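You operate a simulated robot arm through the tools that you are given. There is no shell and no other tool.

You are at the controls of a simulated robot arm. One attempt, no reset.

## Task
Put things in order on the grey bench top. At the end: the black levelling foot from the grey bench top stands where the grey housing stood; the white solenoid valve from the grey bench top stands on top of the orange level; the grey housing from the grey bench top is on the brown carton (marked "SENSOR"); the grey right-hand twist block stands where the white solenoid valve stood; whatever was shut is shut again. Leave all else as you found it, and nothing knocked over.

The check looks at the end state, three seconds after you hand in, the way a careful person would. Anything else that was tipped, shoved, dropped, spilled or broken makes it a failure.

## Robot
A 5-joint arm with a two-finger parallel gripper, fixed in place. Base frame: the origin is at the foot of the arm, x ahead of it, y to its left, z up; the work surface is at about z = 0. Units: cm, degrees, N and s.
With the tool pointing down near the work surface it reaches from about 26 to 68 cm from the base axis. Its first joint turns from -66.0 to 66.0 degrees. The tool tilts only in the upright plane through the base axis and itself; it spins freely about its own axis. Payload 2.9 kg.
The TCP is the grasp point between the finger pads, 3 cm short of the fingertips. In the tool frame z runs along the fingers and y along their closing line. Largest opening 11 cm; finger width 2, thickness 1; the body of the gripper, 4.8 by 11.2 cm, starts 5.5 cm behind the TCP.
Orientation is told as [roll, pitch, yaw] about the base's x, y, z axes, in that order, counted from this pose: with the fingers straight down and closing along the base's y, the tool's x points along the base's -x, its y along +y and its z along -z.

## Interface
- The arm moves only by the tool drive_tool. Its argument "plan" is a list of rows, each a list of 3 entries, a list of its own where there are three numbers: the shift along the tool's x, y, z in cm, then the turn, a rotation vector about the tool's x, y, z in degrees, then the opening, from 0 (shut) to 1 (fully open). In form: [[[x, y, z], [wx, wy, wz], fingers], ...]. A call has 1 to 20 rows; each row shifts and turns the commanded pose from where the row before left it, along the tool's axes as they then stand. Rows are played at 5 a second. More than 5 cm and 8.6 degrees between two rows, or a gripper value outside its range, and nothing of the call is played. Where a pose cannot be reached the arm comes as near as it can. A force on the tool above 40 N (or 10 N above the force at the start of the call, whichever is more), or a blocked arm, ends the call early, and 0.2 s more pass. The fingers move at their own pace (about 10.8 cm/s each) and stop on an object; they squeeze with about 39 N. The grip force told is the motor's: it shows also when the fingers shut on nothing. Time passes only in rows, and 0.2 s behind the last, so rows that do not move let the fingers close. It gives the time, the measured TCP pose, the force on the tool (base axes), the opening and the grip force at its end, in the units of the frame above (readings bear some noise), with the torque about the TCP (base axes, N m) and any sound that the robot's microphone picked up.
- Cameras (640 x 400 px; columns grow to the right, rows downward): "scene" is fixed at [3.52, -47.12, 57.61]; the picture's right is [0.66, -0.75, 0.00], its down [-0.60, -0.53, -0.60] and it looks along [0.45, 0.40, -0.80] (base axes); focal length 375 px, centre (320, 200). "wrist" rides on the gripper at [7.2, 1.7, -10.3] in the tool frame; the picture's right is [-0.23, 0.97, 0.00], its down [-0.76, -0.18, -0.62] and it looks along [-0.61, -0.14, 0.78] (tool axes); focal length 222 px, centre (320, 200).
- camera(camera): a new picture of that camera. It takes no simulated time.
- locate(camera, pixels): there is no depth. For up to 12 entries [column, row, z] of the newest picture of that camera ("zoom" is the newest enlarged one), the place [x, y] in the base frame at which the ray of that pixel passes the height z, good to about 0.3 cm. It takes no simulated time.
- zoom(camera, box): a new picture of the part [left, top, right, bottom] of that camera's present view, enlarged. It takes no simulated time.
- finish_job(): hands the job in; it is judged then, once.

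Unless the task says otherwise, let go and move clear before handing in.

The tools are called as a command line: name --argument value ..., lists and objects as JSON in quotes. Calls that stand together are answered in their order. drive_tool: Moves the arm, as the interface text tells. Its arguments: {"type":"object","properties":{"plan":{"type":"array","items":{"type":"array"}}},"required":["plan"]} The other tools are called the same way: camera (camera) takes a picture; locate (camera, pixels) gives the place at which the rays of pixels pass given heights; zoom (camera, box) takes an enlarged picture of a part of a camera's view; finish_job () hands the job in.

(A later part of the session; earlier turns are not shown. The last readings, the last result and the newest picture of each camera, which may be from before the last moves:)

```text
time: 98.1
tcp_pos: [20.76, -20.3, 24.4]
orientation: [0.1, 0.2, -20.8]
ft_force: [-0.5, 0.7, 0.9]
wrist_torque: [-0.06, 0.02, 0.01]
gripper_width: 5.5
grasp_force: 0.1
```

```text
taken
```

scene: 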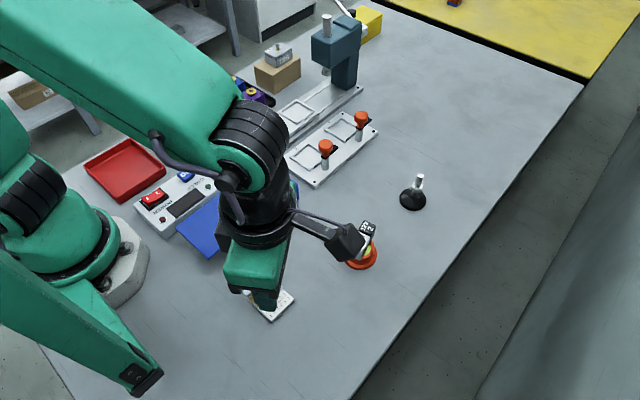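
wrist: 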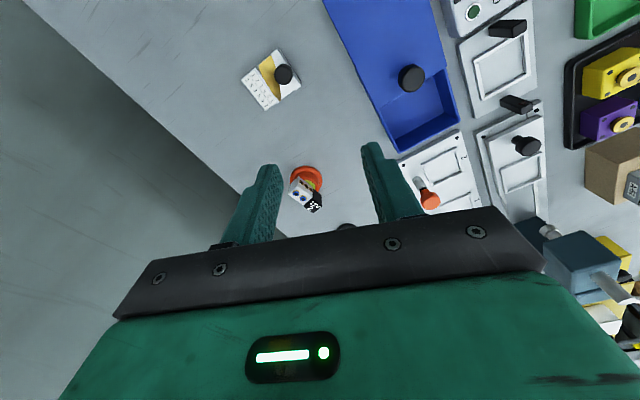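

The gadget is visible at (270,78) from the other side. Zooming in.

zoom --camera "wrist" --box '[235, 45, 305, 115]'

```text
5.71 times, centred on (270, 80) of wrist
```

zoom: 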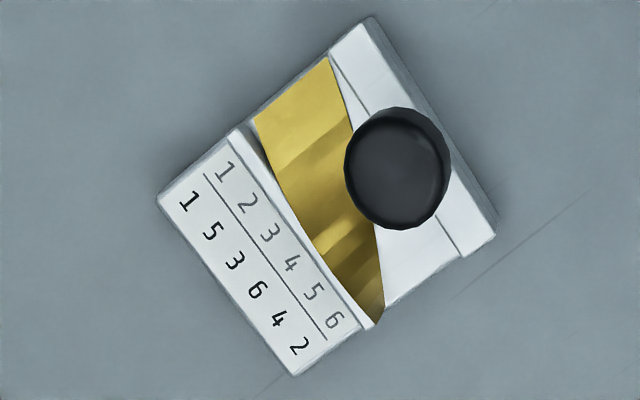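

From this side the strip clearly shows (wide at "1", turning vertical at "6"), which by my analysis is a left-hand twist, and the body is white. So it's probably a decoy or fixture. I haven't seen into the grey bin on the left-hand side table (scene (120,50)); I'll look there with the wrist camera.

drive_tool --plan '[[[-0.1, 4.75, -0.8], [0, 0, 0], 0.5], [[-0.1, 4.75, -0.8], [0, 0, 0], 0.5], [[-0.1, 4.75, -0.8], [0, 0, 0], 0.5], [[-0.1, 4.75, -0.8], [0, 0, 0], 0.5], [[-0.1, 4.75, -0.8], [0, 0, 0], 0.5], [[-0.1, 4.75, -0.8], [0, 0, 0], 0.5], [[-0.1, 4.75, 0], [0, 0, -7.9], 0.5], [[0, 0, 0], [0, 0, -7.9], 0.5], [[0, 0, 0], [0, 0, -7.9], 0.5], [[0, 0, 0], [0, 0, -7.9], 0.5], [[0, 0, 0], [0, 0, -7.9], 0.5], [[0, 0, 0], [0, 0, -7.9], 0.5], [[0, 0, 0], [0, 0, -7.9], 0.5], [[0, 0, 0], [0, 0, -7.9], 0.5], [[0, 0, 0], [0, 0, -7.9], 0.5], [[0, 0, 0], [0, 0, -7.9], 0.5], [[0, 0, 0], [0, 0, -7.9], 0.5], [[0, 0, 0], [0, 0, -7.9], 0.5], [[0, 0, 0], [0, 0, -7.9], 0.5], [[0, 0, 0], [0, 0, -7.9], 0.5]]'

camera --camera "wrist"

```text
time: 102.3
tcp_pos: [33.32, 10.28, 29.51]
orientation: [0.0, 0.0, 89.9]
ft_force: [0.2, 0.1, -0.2]
wrist_torque: [0.0, 0.0, -0.03]
gripper_width: 5.51
grasp_force: 0.1
```

```text
taken
```

wrist: 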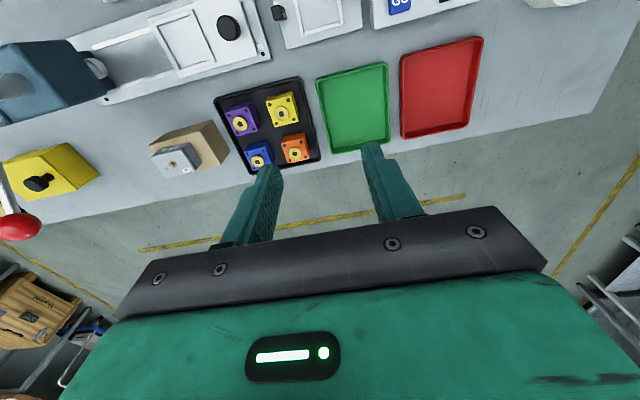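

The side table isn't anywhere near reach. The yellow box shows at (50,170); I'll zoom and measure it again in this view.

zoom --camera "wrist" --box '[0, 120, 130, 260]'

locate --camera "wrist" --pixels '[[98, 180, 0], [75, 195, 0], [67, 143, 5], [98, 178, 5], [5, 165, 5], [38, 183, 8], [50, 178, 5]]'

```text
2.86 times, centred on (65, 190) of wrist
```

zoom: 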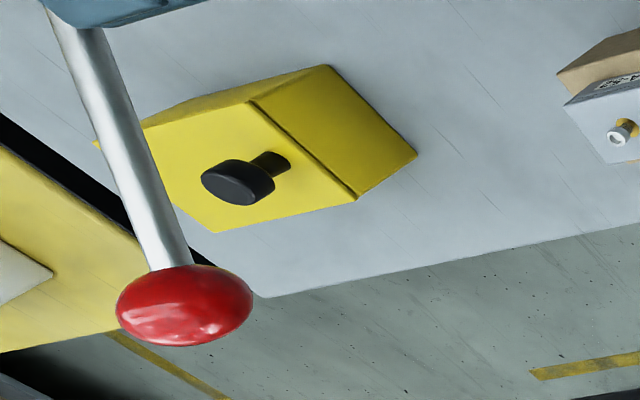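

```text
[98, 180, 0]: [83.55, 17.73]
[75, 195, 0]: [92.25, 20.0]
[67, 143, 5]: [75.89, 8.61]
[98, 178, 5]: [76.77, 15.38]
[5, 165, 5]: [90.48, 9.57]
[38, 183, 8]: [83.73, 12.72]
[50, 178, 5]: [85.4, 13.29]
```

The yellow box is confirmed far beyond reach. I need better close-ups of the ribbon gadget, because at the "6" end the strip seems to stand at one rail rather than on the axis, which affects its handedness. Moving to view it closely from the −y side.

drive_tool --plan '[[[4.8, 1.78, 0], [0, 0, 0], 0.5], [[4.8, 1.78, 0], [0, 0, 0], 0.5], [[4.8, 1.78, 0], [0, 0, 0], 0.5], [[4.8, 1.78, 0], [0, 0, 0], 0.5], [[4.8, 1.78, 0], [0, 0, 0], 0.5], [[4.8, 1.78, 0], [0, 0, 0], 0.5], [[4.8, 1.78, 0], [0, 0, 0], 0.5], [[4.8, 1.78, 0], [0, 0, 0], 0.5], [[4.6, 1.78, 0], [0, 0, 0], 0.5], [[0, 0, 4.5], [0, 0, 0], 0.5], [[0, 0, 4.5], [0, 0, 0], 0.5], [[0, 0, 4.5], [0, 0, 0], 0.5], [[0, 0, 4], [0, 0, 0], 0.5]]'

camera --camera "wrist"

zoom --camera "wrist" --box '[260, 80, 380, 220]'

```text
refused: row 1 steps farther than a row can; nothing moved
```

```text
taken
```

wrist: 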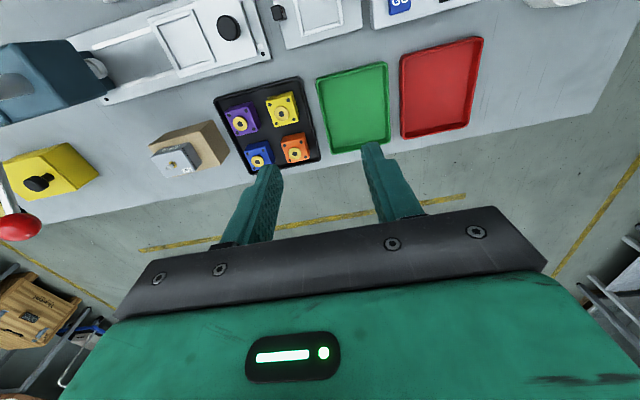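

```text
2.86 times, centred on (320, 150) of wrist
```

zoom: 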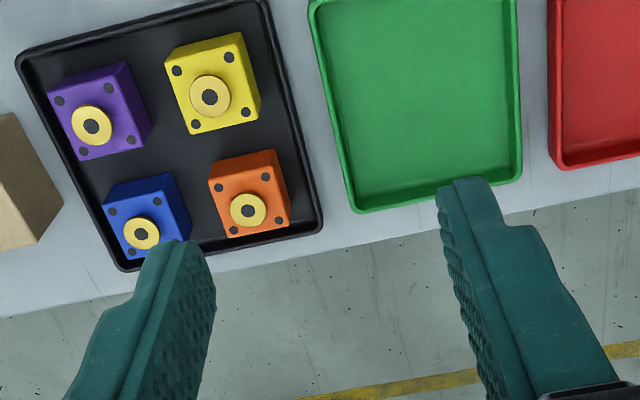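

Those steps were slightly over 5 cm, so nothing moved. I'll repeat with shorter steps.

drive_tool --plan '[[[4.3, 1.6, 0], [0, 0, 0], 0.5], [[4.3, 1.6, 0], [0, 0, 0], 0.5], [[4.3, 1.6, 0], [0, 0, 0], 0.5], [[4.3, 1.6, 0], [0, 0, 0], 0.5], [[4.3, 1.6, 0], [0, 0, 0], 0.5], [[4.3, 1.6, 0], [0, 0, 0], 0.5], [[4.3, 1.6, 0], [0, 0, 0], 0.5], [[4.3, 1.6, 0], [0, 0, 0], 0.5], [[4.3, 1.6, 0], [0, 0, 0], 0.5], [[4.3, 1.6, 0], [0, 0, 0], 0.5], [[0, 0, 4.5], [0, 0, 0], 0.5], [[0, 0, 4.5], [0, 0, 0], 0.5], [[0, 0, 4.5], [0, 0, 0], 0.5], [[0, 0, 4], [0, 0, 0], 0.5]]'

camera --camera "wrist"

zoom --camera "wrist" --box '[260, 80, 380, 220]'

```text
time: 105.3
tcp_pos: [17.0, -32.38, 11.91]
orientation: [0.1, -0.2, 89.7]
ft_force: [-0.1, -0.2, 0.1]
wrist_torque: [0.0, -0.02, 0.02]
gripper_width: 5.49
grasp_force: 0.1
```

```text
taken
```

wrist: 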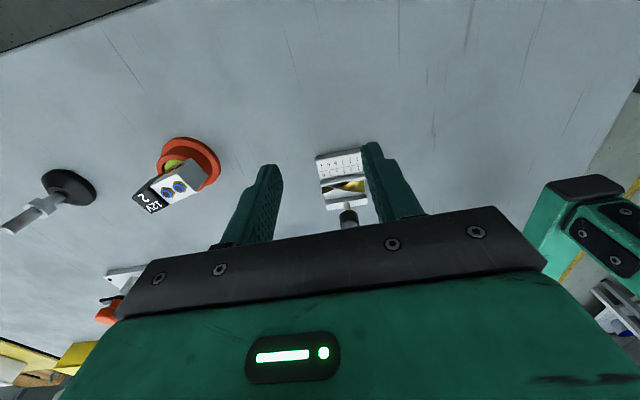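

```text
2.86 times, centred on (320, 150) of wrist
```

zoom: 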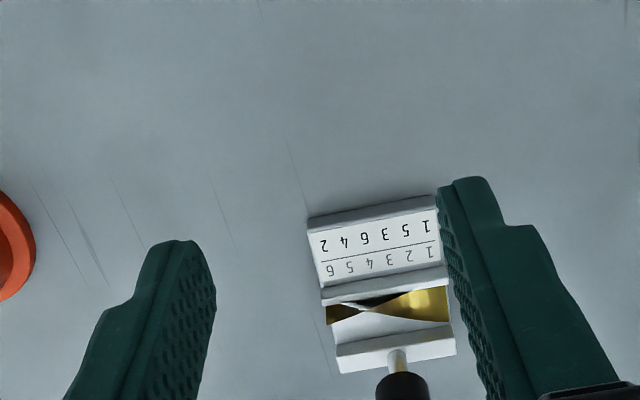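

Now the ribbon is seen obliquely from the label side. Zooming tighter on it.

zoom --camera "wrist" --box '[312, 150, 374, 212]'

```text
6.45 times, centred on (343, 181) of wrist
```

zoom: 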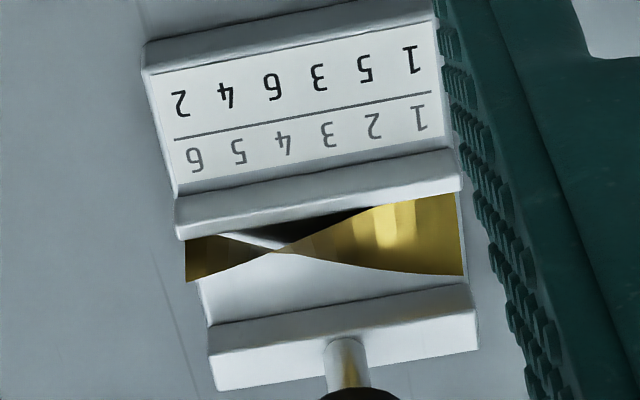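

The strip's edges cross in this view, at about two thirds along. To judge the body's colour I'll compare it with the white valve in the same picture.

zoom --camera "wrist" --box '[130, 130, 230, 220]'

zoom --camera "wrist" --box '[300, 140, 400, 230]'

zoom --camera "wrist" --box '[520, 120, 640, 330]'

```text
4.44 times, centred on (180, 175) of wrist
```

zoom: 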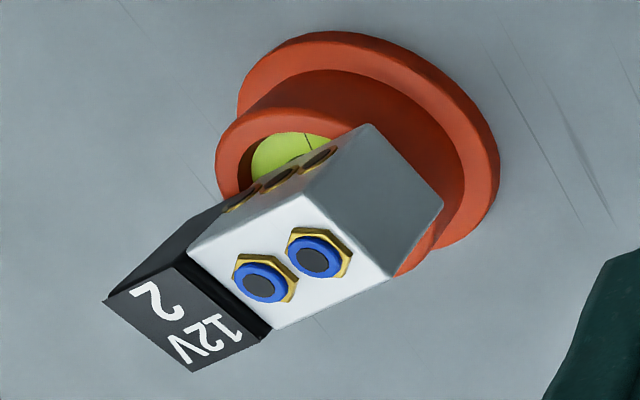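

```text
4.44 times, centred on (350, 185) of wrist
```

zoom: 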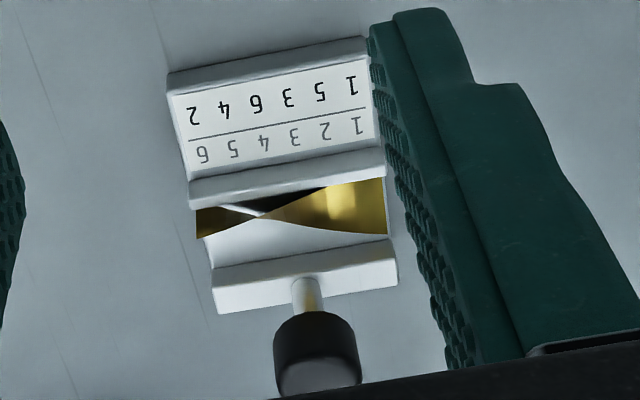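

```text
1.90 times, centred on (580, 225) of wrist
```

zoom: 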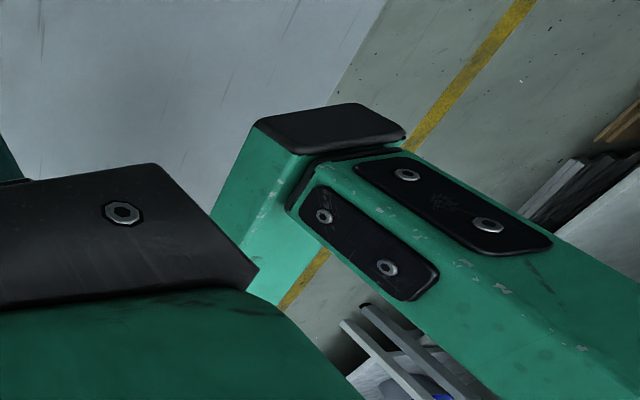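

The body is only slightly off-white, so "grey" remains possible. Let me find the bench limits, to see whether any part of the reachable bench has not been seen yet.

camera --camera "scene"

locate --camera "scene" --pixels '[[352, 398, 0], [470, 237, 0], [578, 88, 0], [75, 398, 0], [60, 190, 0], [380, 0, 0], [268, 275, 5], [254, 273, 5], [254, 273, 4]]'

```text
taken
```

scene: 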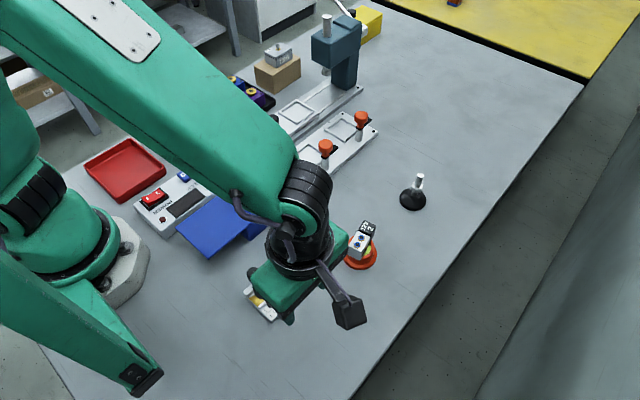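

```text
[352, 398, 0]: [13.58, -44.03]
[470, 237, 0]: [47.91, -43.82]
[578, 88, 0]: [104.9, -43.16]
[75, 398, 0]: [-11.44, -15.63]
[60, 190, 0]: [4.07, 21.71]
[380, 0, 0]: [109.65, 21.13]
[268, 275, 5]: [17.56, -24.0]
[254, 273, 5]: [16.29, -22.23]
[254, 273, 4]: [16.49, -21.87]
```

The ribbon is a left-hand twist (the −y edge rises toward "6"), and unlike the others the target is not said to lie on the bench top, so it's likely hidden in or behind something. I haven't seen the carton's far (+x) face or behind the press, so I'll go look there from above.

drive_tool --plan '[[[0, 0, -4.2], [0, 0, 0], 0.5], [[0, 0, -4.2], [0, 0, 0], 0.5], [[0, 0, -4.2], [0, 0, 0], 0.5], [[0, 0, -4.2], [0, 0, 0], 0.5], [[-3.85, -2.09, 0], [0, 0, 0], 0.5], [[-3.85, -2.09, 0], [0, 0, 0], 0.5], [[-3.85, -2.09, 0], [0, 0, 0], 0.5], [[-3.85, -2.09, 0], [0, 0, 0], 0.5], [[-3.85, -2.09, 0], [0, 0, 0], 0.5], [[-3.85, -2.09, 0], [0, 0, 0], 0.5], [[-3.85, -2.09, 0], [0, 0, 0], 0.5], [[-3.85, -2.09, 0], [0, 0, 0], 0.5], [[-3.85, -2.09, 0], [0, 0, 0], 0.5], [[-3.85, -2.09, 0], [0, 0, 0], 0.5], [[-3.85, -2.09, 0], [0, 0, 0], 0.5]]'

drive_tool --plan '[[[0, 0, 0], [0, 0, -8.2], 0.5], [[0, 0, 0], [0, 0, -8.2], 0.5], [[0, 0, 0], [0, 0, -8.2], 0.5], [[0, 0, 0], [0, 0, -8.2], 0.5], [[0, 0, 0], [0, 0, -8.2], 0.5], [[0, 0, 0], [0, 0, -8.2], 0.5], [[0, 0, 0], [0, 0, -8.2], 0.5], [[0, 0, 0], [0, 0, -8.2], 0.5], [[0, 0, 0], [0, 0, -8.2], 0.5], [[0, 0, 0], [0, 0, -8.1], 0.5], [[0, 0, 0], [0, 0, -8.1], 0.5], [[4, -2, 0], [0, 0, 0], 0.5], [[4, -2, 0], [0, 0, 0], 0.5], [[4, -2, 0], [0, 0, 0], 0.5], [[4, -2, 0], [0, 0, 0], 0.5], [[4, -2, 0], [0, 0, 0], 0.5]]'

camera --camera "wrist"

```text
time: 108.5
tcp_pos: [40.29, 9.67, 28.61]
orientation: [0.1, 0.0, 89.7]
ft_force: [-0.4, 0.4, 0.2]
wrist_torque: [0.02, -0.02, 0.02]
gripper_width: 5.5
grasp_force: 0.0
```

```text
time: 111.9
tcp_pos: [59.29, 18.98, 28.86]
orientation: [0.2, -0.3, 179.8]
ft_force: [0.9, 0.6, 5.3]
wrist_torque: [0.05, -0.02, -0.04]
gripper_width: 5.51
grasp_force: 0.0
out of reach, approached as far as the arm can: row 16
```

```text
taken
```

wrist: 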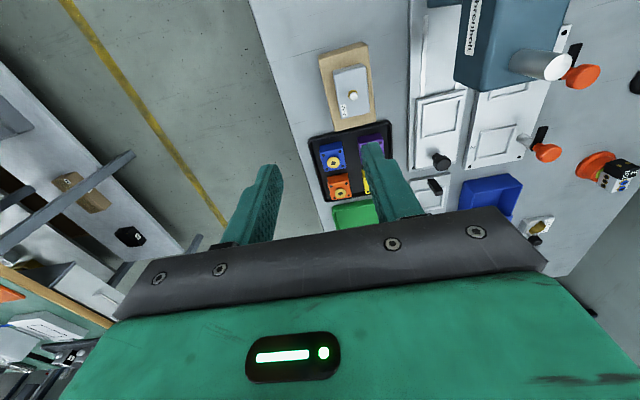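

Nothing obvious behind the carton. Let me zoom on the carton's far face and the press's near side.

zoom --camera "wrist" --box '[280, 0, 460, 140]'

zoom --camera "wrist" --box '[0, 60, 240, 260]'

zoom --camera "wrist" --box '[420, 0, 640, 220]'

```text
2.86 times, centred on (370, 70) of wrist
```

zoom: 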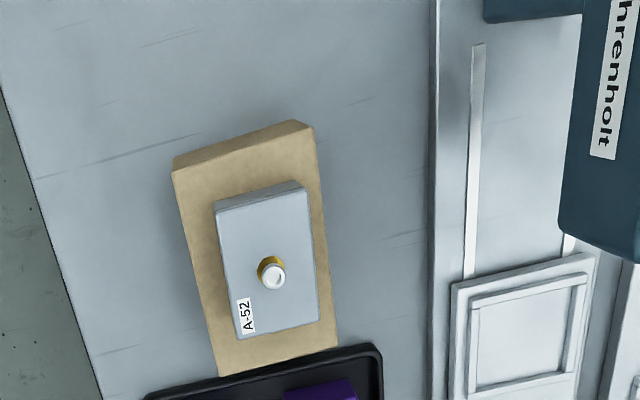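

```text
2.00 times, centred on (120, 160) of wrist
```

zoom: 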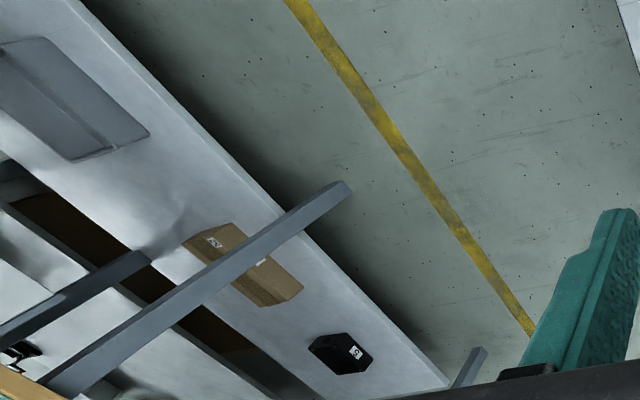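

```text
1.82 times, centred on (530, 110) of wrist
```

zoom: 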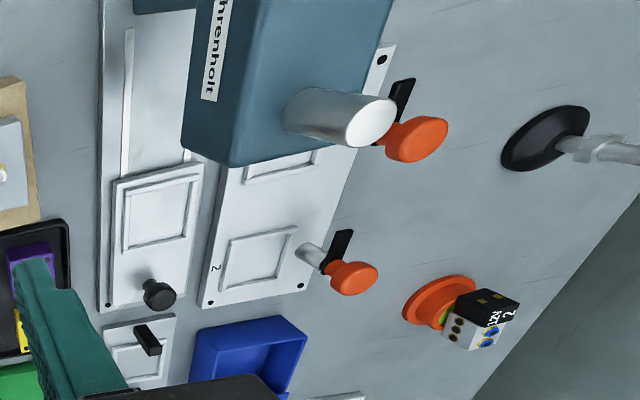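

No hidden item there either; the carton is plain on all sides. One useful test remains: whether the ribbon gadget is a loose part or a fixture. I'll go above it, ready to take its body across the ends (about 5.2 cm).

drive_tool --plan '[[[-3.8, 2.8, 0], [0, 0, 0], 0.7], [[-3.8, 2.8, 0], [0, 0, 0], 0.7], [[-3.8, 2.8, 0], [0, 0, 0], 0.7], [[-3.8, 2.8, 0], [0, 0, 0], 0.7], [[-3.8, 2.8, 0], [0, 0, 0], 0.7], [[0, 0, 0], [0, 0, 8.2], 0.7], [[0, 0, 0], [0, 0, 8.2], 0.7], [[0, 0, 0], [0, 0, 8.2], 0.7], [[0, 0, 0], [0, 0, 8.2], 0.7], [[0, 0, 0], [0, 0, 8.2], 0.7], [[0, 0, 0], [0, 0, 8.2], 0.7], [[0, 0, 0], [0, 0, 8.2], 0.7], [[0, 0, 0], [0, 0, 8.2], 0.7], [[0, 0, 0], [0, 0, 8.2], 0.7], [[0, 0, 0], [0, 0, 8.1], 0.7], [[0, 0, 0], [0, 0, 8.1], 0.7]]'

drive_tool --plan '[[[3.4, 2.71, 0], [0, 0, 0], 0.7], [[3.4, 2.71, 0], [0, 0, 0], 0.7], [[3.4, 2.71, 0], [0, 0, 0], 0.7], [[3.4, 2.71, 0], [0, 0, 0], 0.7], [[3.4, 2.71, 0], [0, 0, 0], 0.7], [[3.4, 2.71, 0], [0, 0, 0], 0.7], [[3.4, 2.71, 0], [0, 0, 0], 0.7], [[3.4, 2.71, 0], [0, 0, 0], 0.7], [[3.4, 2.71, 0], [0, 0, 0], 0.7], [[0, 0, 4], [0, 0, 0], 0.7], [[0, 0, 4], [0, 0, 0], 0.7], [[0, 0, 4], [0, 0, 0], 0.7]]'

camera --camera "wrist"

zoom --camera "wrist" --box '[250, 90, 390, 220]'

```text
time: 115.3
tcp_pos: [40.27, 5.26, 28.66]
orientation: [0.2, 0.0, 89.6]
ft_force: [-0.1, 0.0, -0.4]
wrist_torque: [0.0, -0.02, 0.0]
gripper_width: 7.69
grasp_force: 0.0
```

```text
time: 117.9
tcp_pos: [15.73, -25.46, 16.73]
orientation: [0.1, -0.2, 89.8]
ft_force: [0.5, 0.1, -0.3]
wrist_torque: [0.03, 0.03, -0.01]
gripper_width: 7.71
grasp_force: 0.0
```

```text
taken
```

wrist: 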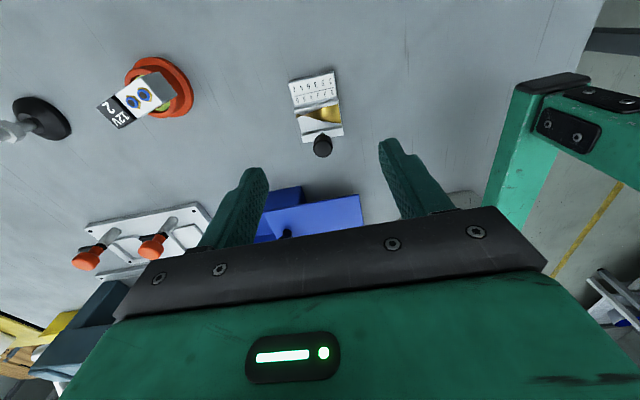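

```text
3.08 times, centred on (320, 155) of wrist
```

zoom: 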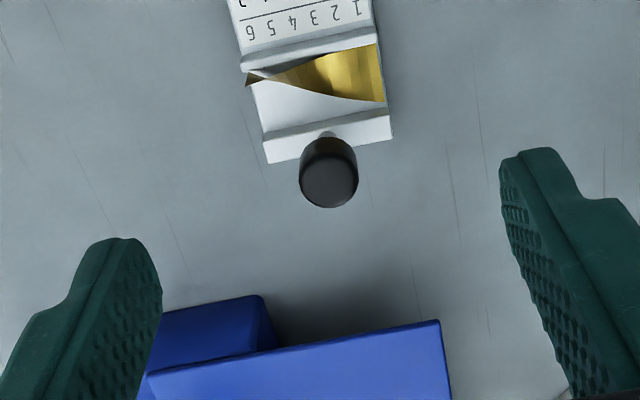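

The gadget lies under the tool as expected. I'll locate its corners for a precise grip.

locate --camera "wrist" --pixels '[[289, 80, 1], [334, 68, 1], [344, 134, 1.3], [303, 142, 1.3], [323, 146, 4], [323, 146, 3.5], [318, 105, 1]]'

zoom --camera "wrist" --box '[270, 55, 360, 165]'

```text
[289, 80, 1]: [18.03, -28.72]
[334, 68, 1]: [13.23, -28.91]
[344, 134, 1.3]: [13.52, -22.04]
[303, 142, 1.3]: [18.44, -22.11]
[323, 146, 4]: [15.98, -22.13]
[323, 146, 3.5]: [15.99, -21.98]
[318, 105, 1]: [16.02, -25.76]
```

```text
3.64 times, centred on (315, 110) of wrist
```

zoom: 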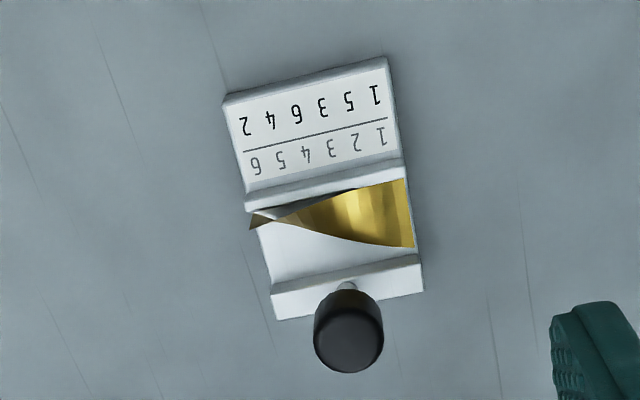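

Footprint x 13.3–18.2, y −28.8 to −22.1. I'll lower the open fingers either side of it and close gently to test whether it is loose.

drive_tool --plan '[[[0, 0, 4], [0, 0, 0], 0.7], [[0, 0, 4], [0, 0, 0], 0.7], [[0, 0, 3], [0, 0, 0], 0.7], [[0, 0, 1.5], [0, 0, 0], 0.7], [[0, 0, 0.7], [0, 0, 0], 0.7], [[0, 0, 0], [0, 0, 0], 0.7]]'

camera --camera "wrist"

zoom --camera "scene" --box '[210, 220, 350, 340]'

```text
time: 119.3
tcp_pos: [15.79, -25.23, 3.36]
orientation: [0.2, -0.3, 89.7]
ft_force: [1.0, 0.6, 1.3]
wrist_torque: [-0.02, 0.0, -0.02]
gripper_width: 7.67
grasp_force: 0.0
```

```text
taken
```

wrist: 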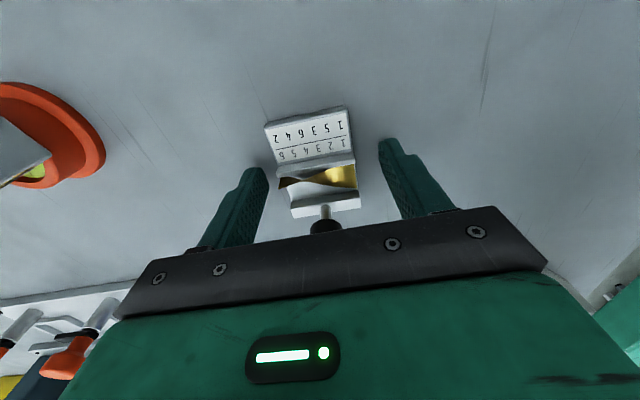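

```text
3.33 times, centred on (280, 280) of scene
```

zoom: 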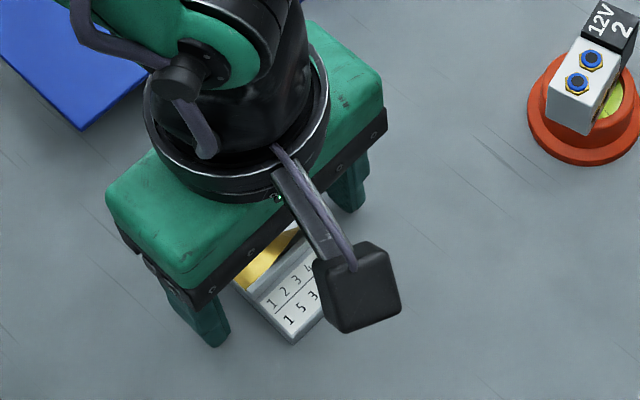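

Good close view of the strip here; a zoom before touching anything.

zoom --camera "wrist" --box '[255, 100, 375, 240]'

```text
2.86 times, centred on (315, 170) of wrist
```

zoom: 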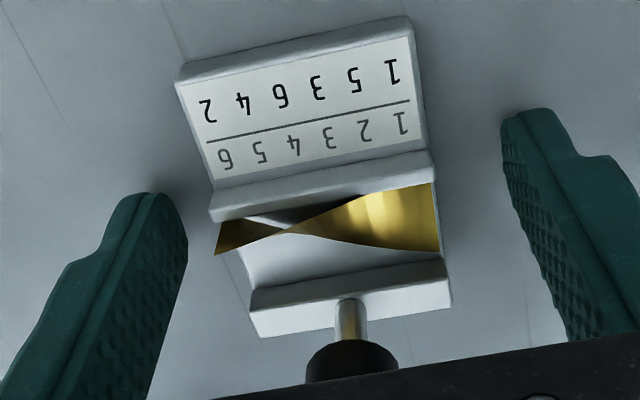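

I'll close gently on the body and try a 0.4 cm lift to see if it is loose.

drive_tool --plan '[[[0, 0, 0], [0, 0, 0], 0.58], [[0, 0, 0], [0, 0, 0], 0.5], [[0, 0, 0], [0, 0, 0], 0.46], [[0, 0, 0], [0, 0, 0], 0.42], [[0, 0, 0], [0, 0, 0], 0.38], [[0, 0, 0], [0, 0, 0], 0.2], [[0, 0, 0], [0, 0, 0], 0.2]]'

zoom --camera "wrist" --box '[255, 100, 375, 240]'

```text
time: 120.9
tcp_pos: [15.89, -25.13, 3.39]
orientation: [0.1, -0.2, 89.7]
ft_force: [-0.1, -0.1, 0.8]
wrist_torque: [0.0, -0.01, -0.05]
gripper_width: 4.94
grasp_force: 38.7
```

```text
2.86 times, centred on (315, 170) of wrist
```

zoom: 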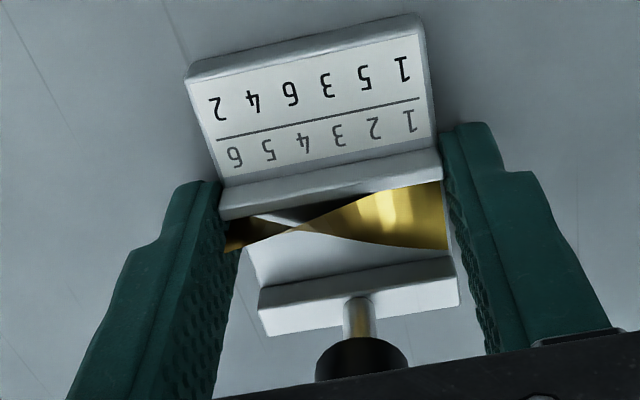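

The gadget shifted slightly as the fingers centred on it and shows no reaction force, so it is a loose part, not a fixture. Before deciding, I'll let go and take a closer look at the items on the far bench for any other twist block.

drive_tool --plan '[[[0, 0, 0], [0, 0, 0], 0.55], [[0, 0, 0], [0, 0, 0], 0.7], [[0, 0, 0], [0, 0, 0], 0.7], [[0, 0, -2], [0, 0, 0], 0.7], [[0, 0, -4], [0, 0, 0], 0.7], [[0, 0, -4.5], [0, 0, 0], 0.7], [[0, 0, -4.5], [0, 0, 0], 0.7], [[0, 0, -4.5], [0, 0, 0], 0.7], [[0, 0, -4], [0, 0, 0], 0.7]]'

camera --camera "wrist"

locate --camera "wrist" --pixels '[[318, 80, 1]]'

```text
time: 122.9
tcp_pos: [16.19, -24.97, 27.08]
orientation: [0.2, -0.3, 89.8]
ft_force: [-0.6, -0.5, -0.3]
wrist_torque: [0.03, -0.01, 0.01]
gripper_width: 7.7
grasp_force: 0.0
```

```text
taken
```

wrist: 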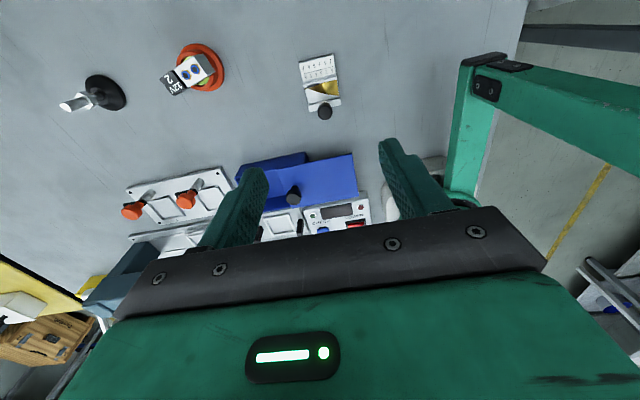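

```text
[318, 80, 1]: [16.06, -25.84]
```

I'll turn the wrist back and move out toward the far end with the tool tilted outward, for a closer look at the yellow bench.

drive_tool --plan '[[[0, 0, 0], [0, 0, 8.3], 0.7], [[0, 0, 0], [0, 0, 8.3], 0.7], [[0, 0, 0], [0, 0, 8.3], 0.7], [[0, 0, 0], [0, 0, 8.3], 0.7], [[0, 0, 0], [0, 0, 8.3], 0.7], [[0, 0, 0], [0, 0, 8.3], 0.7], [[0, 0, 0], [0, 0, 8.3], 0.7], [[0, 0, 0], [0, 0, 8.3], 0.7], [[0, 0, 0], [0, 0, 8.3], 0.7], [[0, 0, 0], [0, 0, 8.3], 0.7], [[0, 0, 0], [0, 0, 8.3], 0.7], [[0, 0, 0], [0, 0, 8.3], 0.7]]'

drive_tool --plan '[[[-3.96, 2.39, -0.8], [0, 0, 0], 0.7], [[-3.96, 2.39, -0.8], [0, 0, 0], 0.7], [[-3.96, 2.39, -0.8], [0, 0, 0], 0.7], [[-3.96, 2.39, -0.8], [0, 0, 0], 0.7], [[-3.96, 2.39, -0.8], [0, 0, 0], 0.7], [[-3.96, 2.39, -0.8], [0, 0, 0], 0.7], [[-3.96, 2.39, -0.8], [0, 0, 0], 0.7], [[-3.96, 2.39, -0.8], [0, 0, 0], 0.7], [[-3.5, 2.2, 0], [0, 0, 0], 0.7], [[0, 0, 0], [0, -8, 0], 1], [[0, 0, 0], [0, -8, 0], 1], [[0, 0, 0], [0, -8, 0], 1], [[0, 0, 0], [0, -8, 0], 1], [[0, 0, 0], [0, -8, 0], 1]]'

camera --camera "wrist"

```text
time: 125.5
tcp_pos: [15.8, -25.24, 26.71]
orientation: [0.2, 0.2, -10.0]
ft_force: [0.3, 0.3, -0.5]
wrist_torque: [-0.03, 0.0, 0.02]
gripper_width: 7.68
grasp_force: 0.0
```

```text
time: 128.5
tcp_pos: [54.02, -10.38, 33.3]
orientation: [-0.5, -40.0, -10.1]
ft_force: [0.1, 0.4, 0.3]
wrist_torque: [0.0, 0.01, -0.01]
gripper_width: 10.99
grasp_force: 0.1
```

```text
taken
```

wrist: 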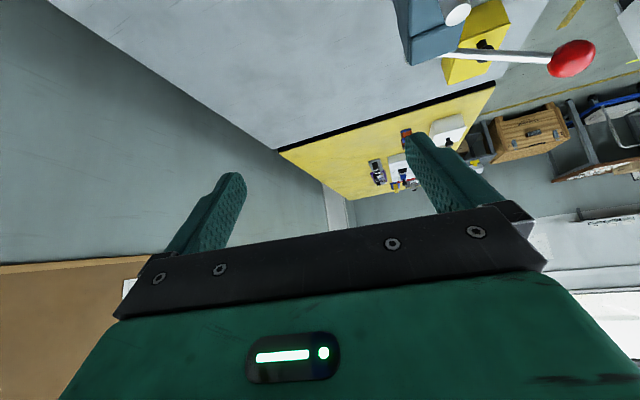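

A finger partly hides it; zooming on the visible part of the yellow bench and the region behind the press.

zoom --camera "wrist" --box '[340, 80, 500, 210]'

zoom --camera "wrist" --box '[380, 0, 620, 110]'

zoom --camera "wrist" --box '[470, 70, 640, 220]'

```text
3.08 times, centred on (420, 145) of wrist
```

zoom: 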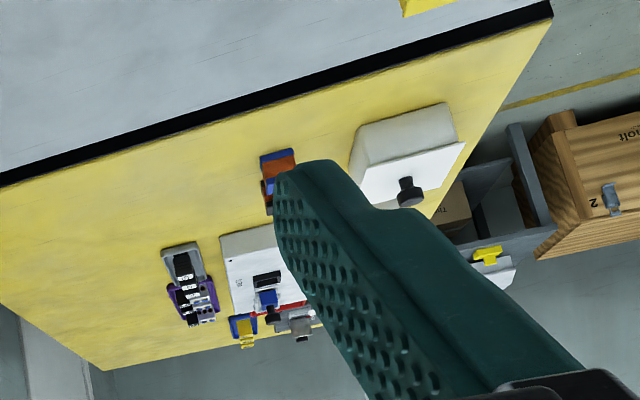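

```text
2.67 times, centred on (500, 55) of wrist
```

zoom: 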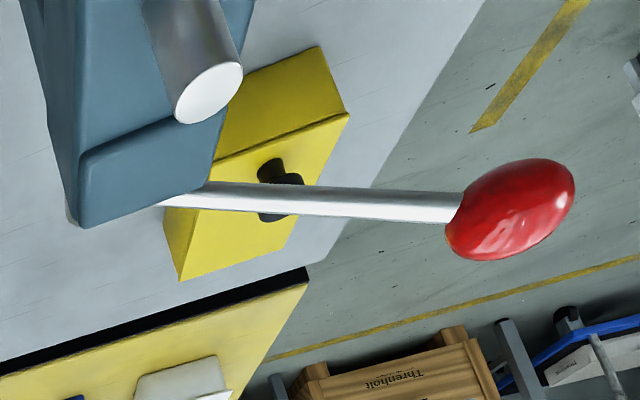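

```text
2.67 times, centred on (555, 145) of wrist
```

zoom: 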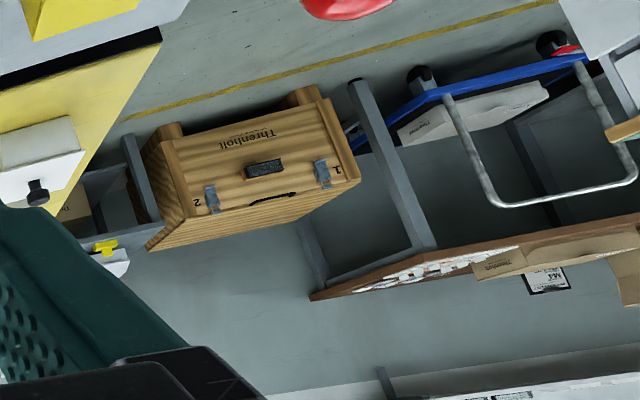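

Several loose parts sit on the yellow bench; the blue-and-gold one at wrist (396,186) looks interesting. Zooming in.

zoom --camera "wrist" --box '[380, 165, 430, 205]'

zoom --camera "wrist" --box '[360, 150, 400, 190]'

zoom --camera "scene" --box '[430, 0, 640, 60]'

```text
10.00 times, centred on (405, 185) of wrist
```

zoom: 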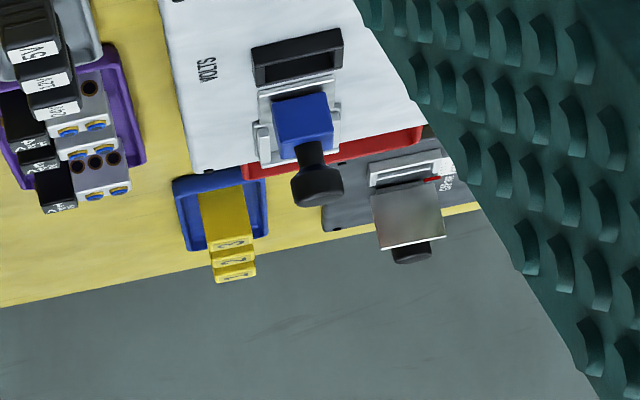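

```text
10.00 times, centred on (380, 170) of wrist
```

zoom: 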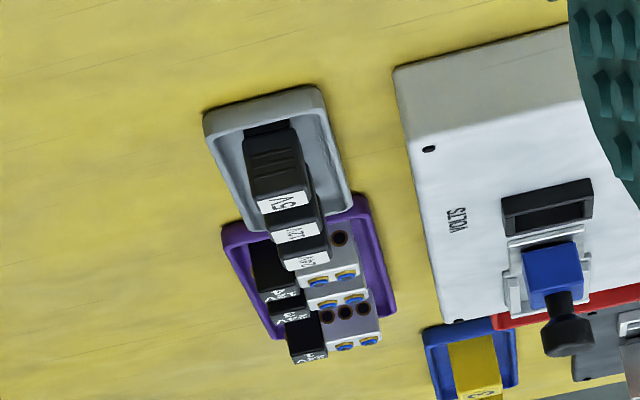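

```text
3.05 times, centred on (535, 30) of scene
```

zoom: 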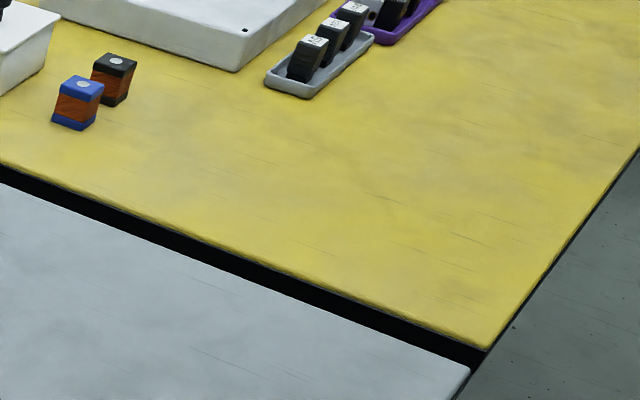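

On the yellow bench the purple tray holds three more white 12 V valves, which explains why "from the grey bench top" is added only to parts with duplicates elsewhere. The grey bench's six loose objects then match the six named ones one-to-one, so the ribbon gadget is the twist block. I'll untilt, turn to yaw −90 and return above it.

drive_tool --plan '[[[0, 0, 0], [0, 8, 0], 0.7], [[0, 0, 0], [0, 8, 0], 0.7], [[0, 0, 0], [0, 8, 0], 0.7], [[0, 0, 0], [0, 8, 0], 0.7], [[0, 0, 0], [0, 8, 0], 0.7], [[0, 0, 0], [0, 0, 8], 0.7], [[0, 0, 0], [0, 0, 8], 0.7], [[0, 0, 0], [0, 0, 8], 0.7], [[0, 0, 0], [0, 0, 8], 0.7], [[0, 0, 0], [0, 0, 8], 0.7], [[0, 0, 0], [0, 0, 8], 0.7], [[0, 0, 0], [0, 0, 8], 0.7], [[0, 0, 0], [0, 0, 8], 0.7], [[0, 0, 0], [0, 0, 8], 0.7], [[0, 0, 0], [0, 0, 8], 0.7]]'

drive_tool --plan '[[[-1.66, -4.24, 0.5], [0, 0, 0], 0.7], [[-1.66, -4.24, 0.5], [0, 0, 0], 0.7], [[-1.66, -4.24, 0.5], [0, 0, 0], 0.7], [[-1.66, -4.24, 0.5], [0, 0, 0], 0.7], [[-1.66, -4.24, 0.5], [0, 0, 0], 0.7], [[-1.66, -4.24, 0.5], [0, 0, 0], 0.7], [[-1.66, -4.24, 0.5], [0, 0, 0], 0.7], [[-1.66, -4.24, 0.5], [0, 0, 0], 0.7], [[-1.66, -4.24, 0.5], [0, 0, 0], 0.7]]'

camera --camera "wrist"

```text
time: 131.7
tcp_pos: [54.16, -10.38, 33.31]
orientation: [-0.2, 0.0, -90.0]
ft_force: [-0.6, 0.1, -0.6]
wrist_torque: [0.02, 0.0, -0.04]
gripper_width: 7.7
grasp_force: 0.0
```

```text
time: 133.7
tcp_pos: [15.8, -25.44, 28.74]
orientation: [-0.2, 0.2, -89.8]
ft_force: [-0.1, -0.1, 0.6]
wrist_torque: [0.01, 0.01, 0.0]
gripper_width: 7.71
grasp_force: 0.0
```

```text
taken
```

wrist: 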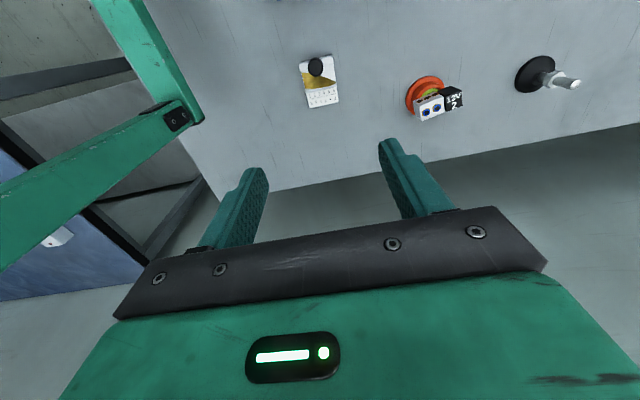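

The gadget sits centred under the gripper at wrist (320,82). I'll descend with the fingers straddling its ends.

drive_tool --plan '[[[0, 0, 4.8], [0, 0, 0], 0.7], [[0, 0, 4.8], [0, 0, 0], 0.7], [[0, 0, 4.8], [0, 0, 0], 0.7], [[0, 0, 4.8], [0, 0, 0], 0.7], [[0, 0, 3.3], [0, 0, 0], 0.7], [[0, 0, 1.8], [0, 0, 0], 0.7], [[0, 0, 0.9], [0, 0, 0], 0.7], [[0, 0, 0], [0, 0, 0], 0.7]]'

camera --camera "wrist"

zoom --camera "wrist" --box '[240, 90, 400, 240]'

```text
time: 135.5
tcp_pos: [15.88, -25.35, 3.58]
orientation: [0.0, 0.1, -89.9]
ft_force: [0.0, 0.5, 1.1]
wrist_torque: [0.01, -0.02, 0.04]
gripper_width: 7.73
grasp_force: 0.0
```

```text
taken
```

wrist: 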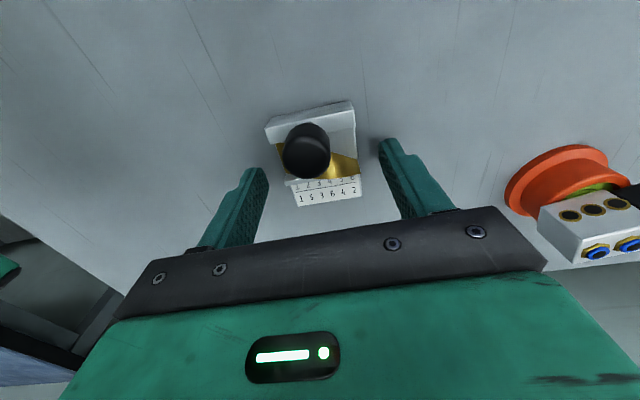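

```text
2.67 times, centred on (320, 165) of wrist
```

zoom: 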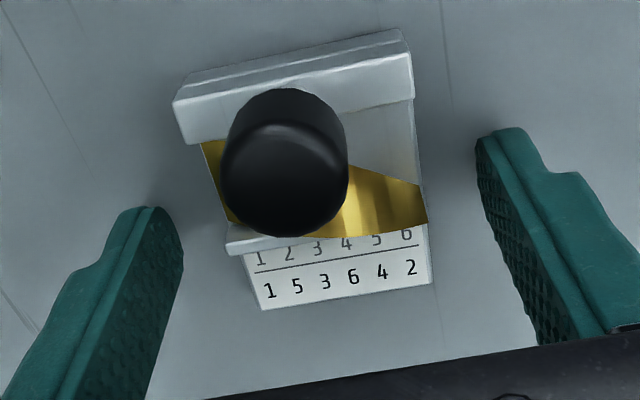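

The gadget is centred between the fingers with its numbers readable ("1…6"). Closing on it in stages.

drive_tool --plan '[[[0, 0, 0.1], [0, 0, 0], 0.6], [[0, 0, 0], [0, 0, 0], 0.52], [[0, 0, 0], [0, 0, 0], 0.48], [[0, 0, 0], [0, 0, 0], 0.44], [[0, 0, 0], [0, 0, 0], 0.4], [[0, 0, 0], [0, 0, 0], 0.2], [[0, 0, 0], [0, 0, 0], 0]]'

zoom --camera "wrist" --box '[240, 90, 400, 240]'

```text
time: 137.1
tcp_pos: [15.88, -25.36, 3.47]
orientation: [-0.2, 0.3, -89.9]
ft_force: [-0.8, 0.1, -0.2]
wrist_torque: [-0.02, -0.01, 0.01]
gripper_width: 4.94
grasp_force: 39.5
```

```text
2.67 times, centred on (320, 165) of wrist
```

zoom: 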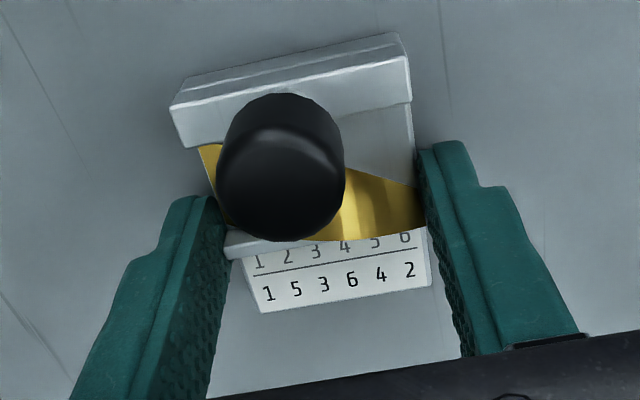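

Held at 4.94 cm. I'll lift 2 cm and check it comes up level.

drive_tool --plan '[[[0, 0, -0.3], [0, 0, 0], 0], [[0, 0, -0.7], [0, 0, 0], 0], [[0, 0, -1], [0, 0, 0], 0], [[0, 0, 0], [0, 0, 0], 0]]'

zoom --camera "wrist" --box '[240, 90, 400, 240]'

zoom --camera "scene" --box '[210, 220, 350, 340]'

```text
time: 138.1
tcp_pos: [15.75, -25.26, 5.56]
orientation: [-0.1, 0.2, -89.9]
ft_force: [0.1, -0.9, -1.3]
wrist_torque: [0.0, 0.0, 0.01]
gripper_width: 4.97
grasp_force: 38.3
```

```text
2.67 times, centred on (320, 165) of wrist
```

zoom: 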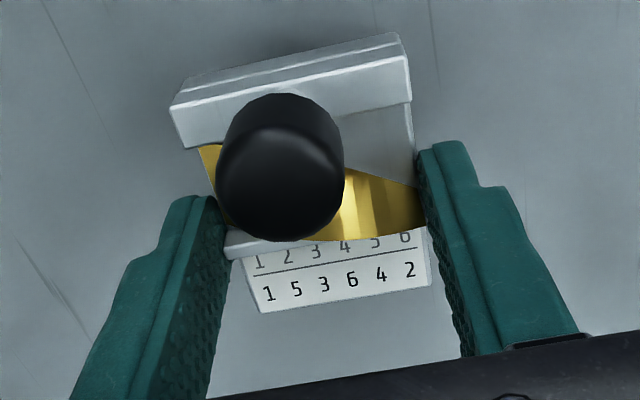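

```text
3.33 times, centred on (280, 280) of scene
```

zoom: 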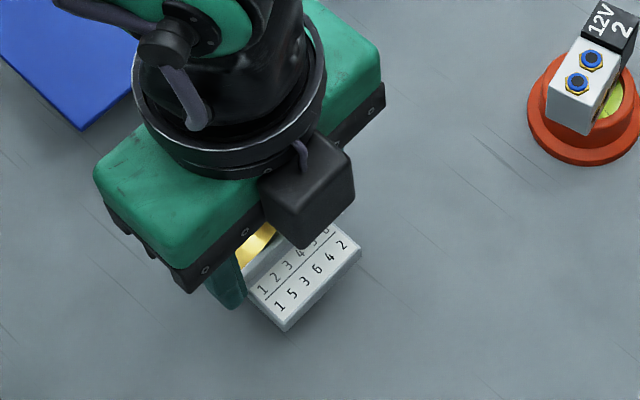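

It lifts level and free. I'll raise it to z≈16 and carry it along y≈−25.5 toward the valve's old spot, passing well above the level and the foot.

drive_tool --plan '[[[0, 0, -3.5], [0, 0, 0], 0], [[0, 0, -3.5], [0, 0, 0], 0], [[0, 0, -3.5], [0, 0, 0], 0], [[0, 4.4, 0], [0, 0, 0], 0], [[0, 4.4, 0], [0, 0, 0], 0], [[0, 4.4, 0], [0, 0, 0], 0], [[0, 4.4, 0], [0, 0, 0], 0], [[0, 4.4, 0], [0, 0, 0], 0], [[0, 4.4, 0], [0, 0, 0], 0], [[0, 4.4, 0], [0, 0, 0], 0], [[0, 4.4, 0], [0, 0, 0], 0], [[0, 4.4, 0], [0, 0, 0], 0], [[-0.7, 4.4, 0], [0, 0, 0], 0], [[0, 0, 0], [0, 0, 0], 0]]'

camera --camera "scene"

camera --camera "wrist"

```text
time: 141.1
tcp_pos: [59.78, -26.14, 16.1]
orientation: [-0.3, 0.1, -89.9]
ft_force: [0.5, 0.5, -0.9]
wrist_torque: [-0.02, -0.01, -0.04]
gripper_width: 4.95
grasp_force: 39.2
```

```text
taken
```

scene: 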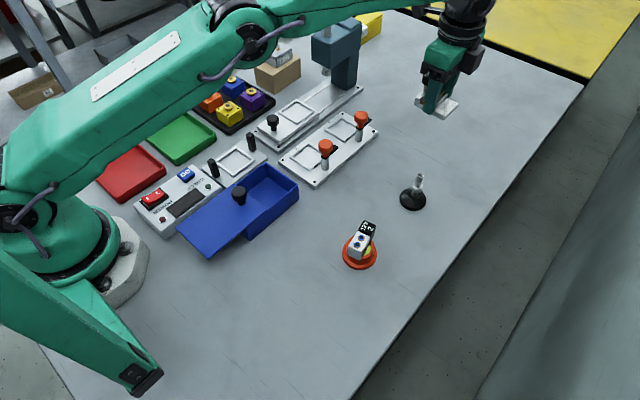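

```text
taken
```

wrist: 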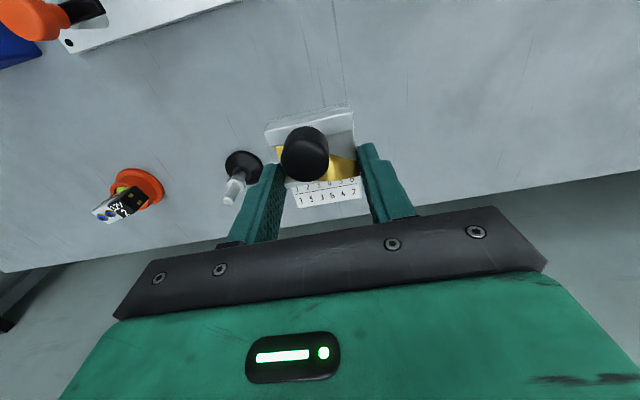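

The block is held level near the valve's old place. I'll descend and extend to (61.9, −26.9), stopping just above the bench.

drive_tool --plan '[[[0, 0, 3.5], [0, 0, 0], 0], [[0, 0, 3.5], [0, 0, 0], 0], [[-0.25, 0.7, 1.2], [0, 0, 0], 0], [[-0.25, 0.7, 1.2], [0, 0, 0], 0], [[-0.26, 0.7, 1], [0, 0, 0], 0], [[0, 0, 1], [0, 0, 0], 0], [[0, 0, 0.5], [0, 0, 0], 0], [[0, 0, 0], [0, 0, 0], 0]]'

zoom --camera "scene" --box '[380, 90, 490, 190]'

```text
time: 142.9
tcp_pos: [61.95, -26.61, 3.91]
orientation: [-0.2, 0.1, -89.9]
ft_force: [0.1, 0.8, -1.1]
wrist_torque: [-0.03, -0.03, -0.01]
gripper_width: 4.96
grasp_force: 39.2
```

```text
4.00 times, centred on (435, 140) of scene
```

zoom: 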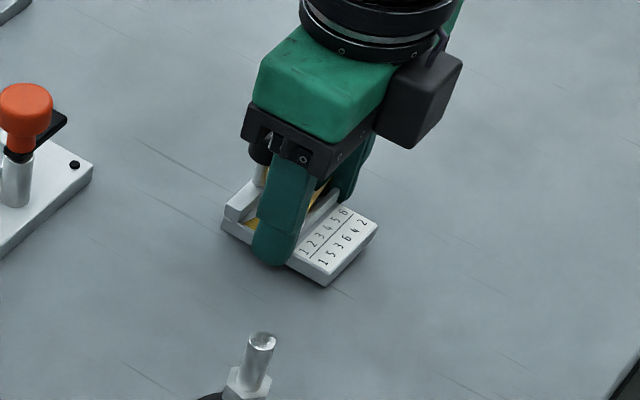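

TCP (61.95, −26.61, 3.91), about 0.4 cm above contact. I'll nudge −0.25 in y and lower in small steps.

drive_tool --plan '[[[-0.25, 0, 0], [0, 0, 0], 0], [[0, 0, 0.15], [0, 0, 0], 0], [[0, 0, 0.1], [0, 0, 0], 0], [[0, 0, 0.1], [0, 0, 0], 0], [[0, 0, 0.1], [0, 0, 0], 0], [[0, 0, 0.1], [0, 0, 0], 0], [[0, 0, 0.1], [0, 0, 0], 0]]'

zoom --camera "scene" --box '[380, 90, 490, 190]'

```text
time: 144.5
tcp_pos: [61.98, -26.9, 3.48]
orientation: [-0.1, 0.0, -89.9]
ft_force: [-3.3, 1.1, 7.7]
wrist_torque: [0.28, 0.07, 0.06]
gripper_width: 4.96
grasp_force: 38.8
```

```text
4.00 times, centred on (435, 140) of scene
```

zoom: 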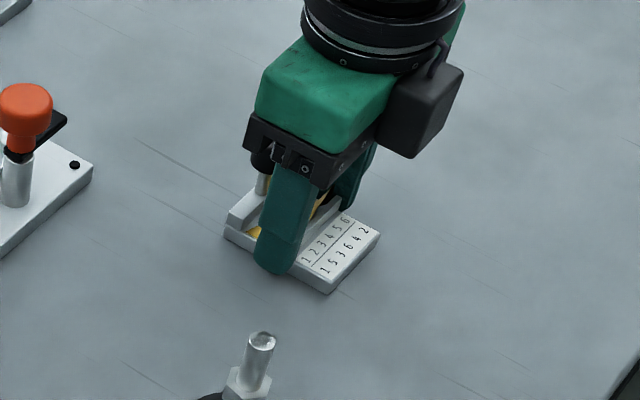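

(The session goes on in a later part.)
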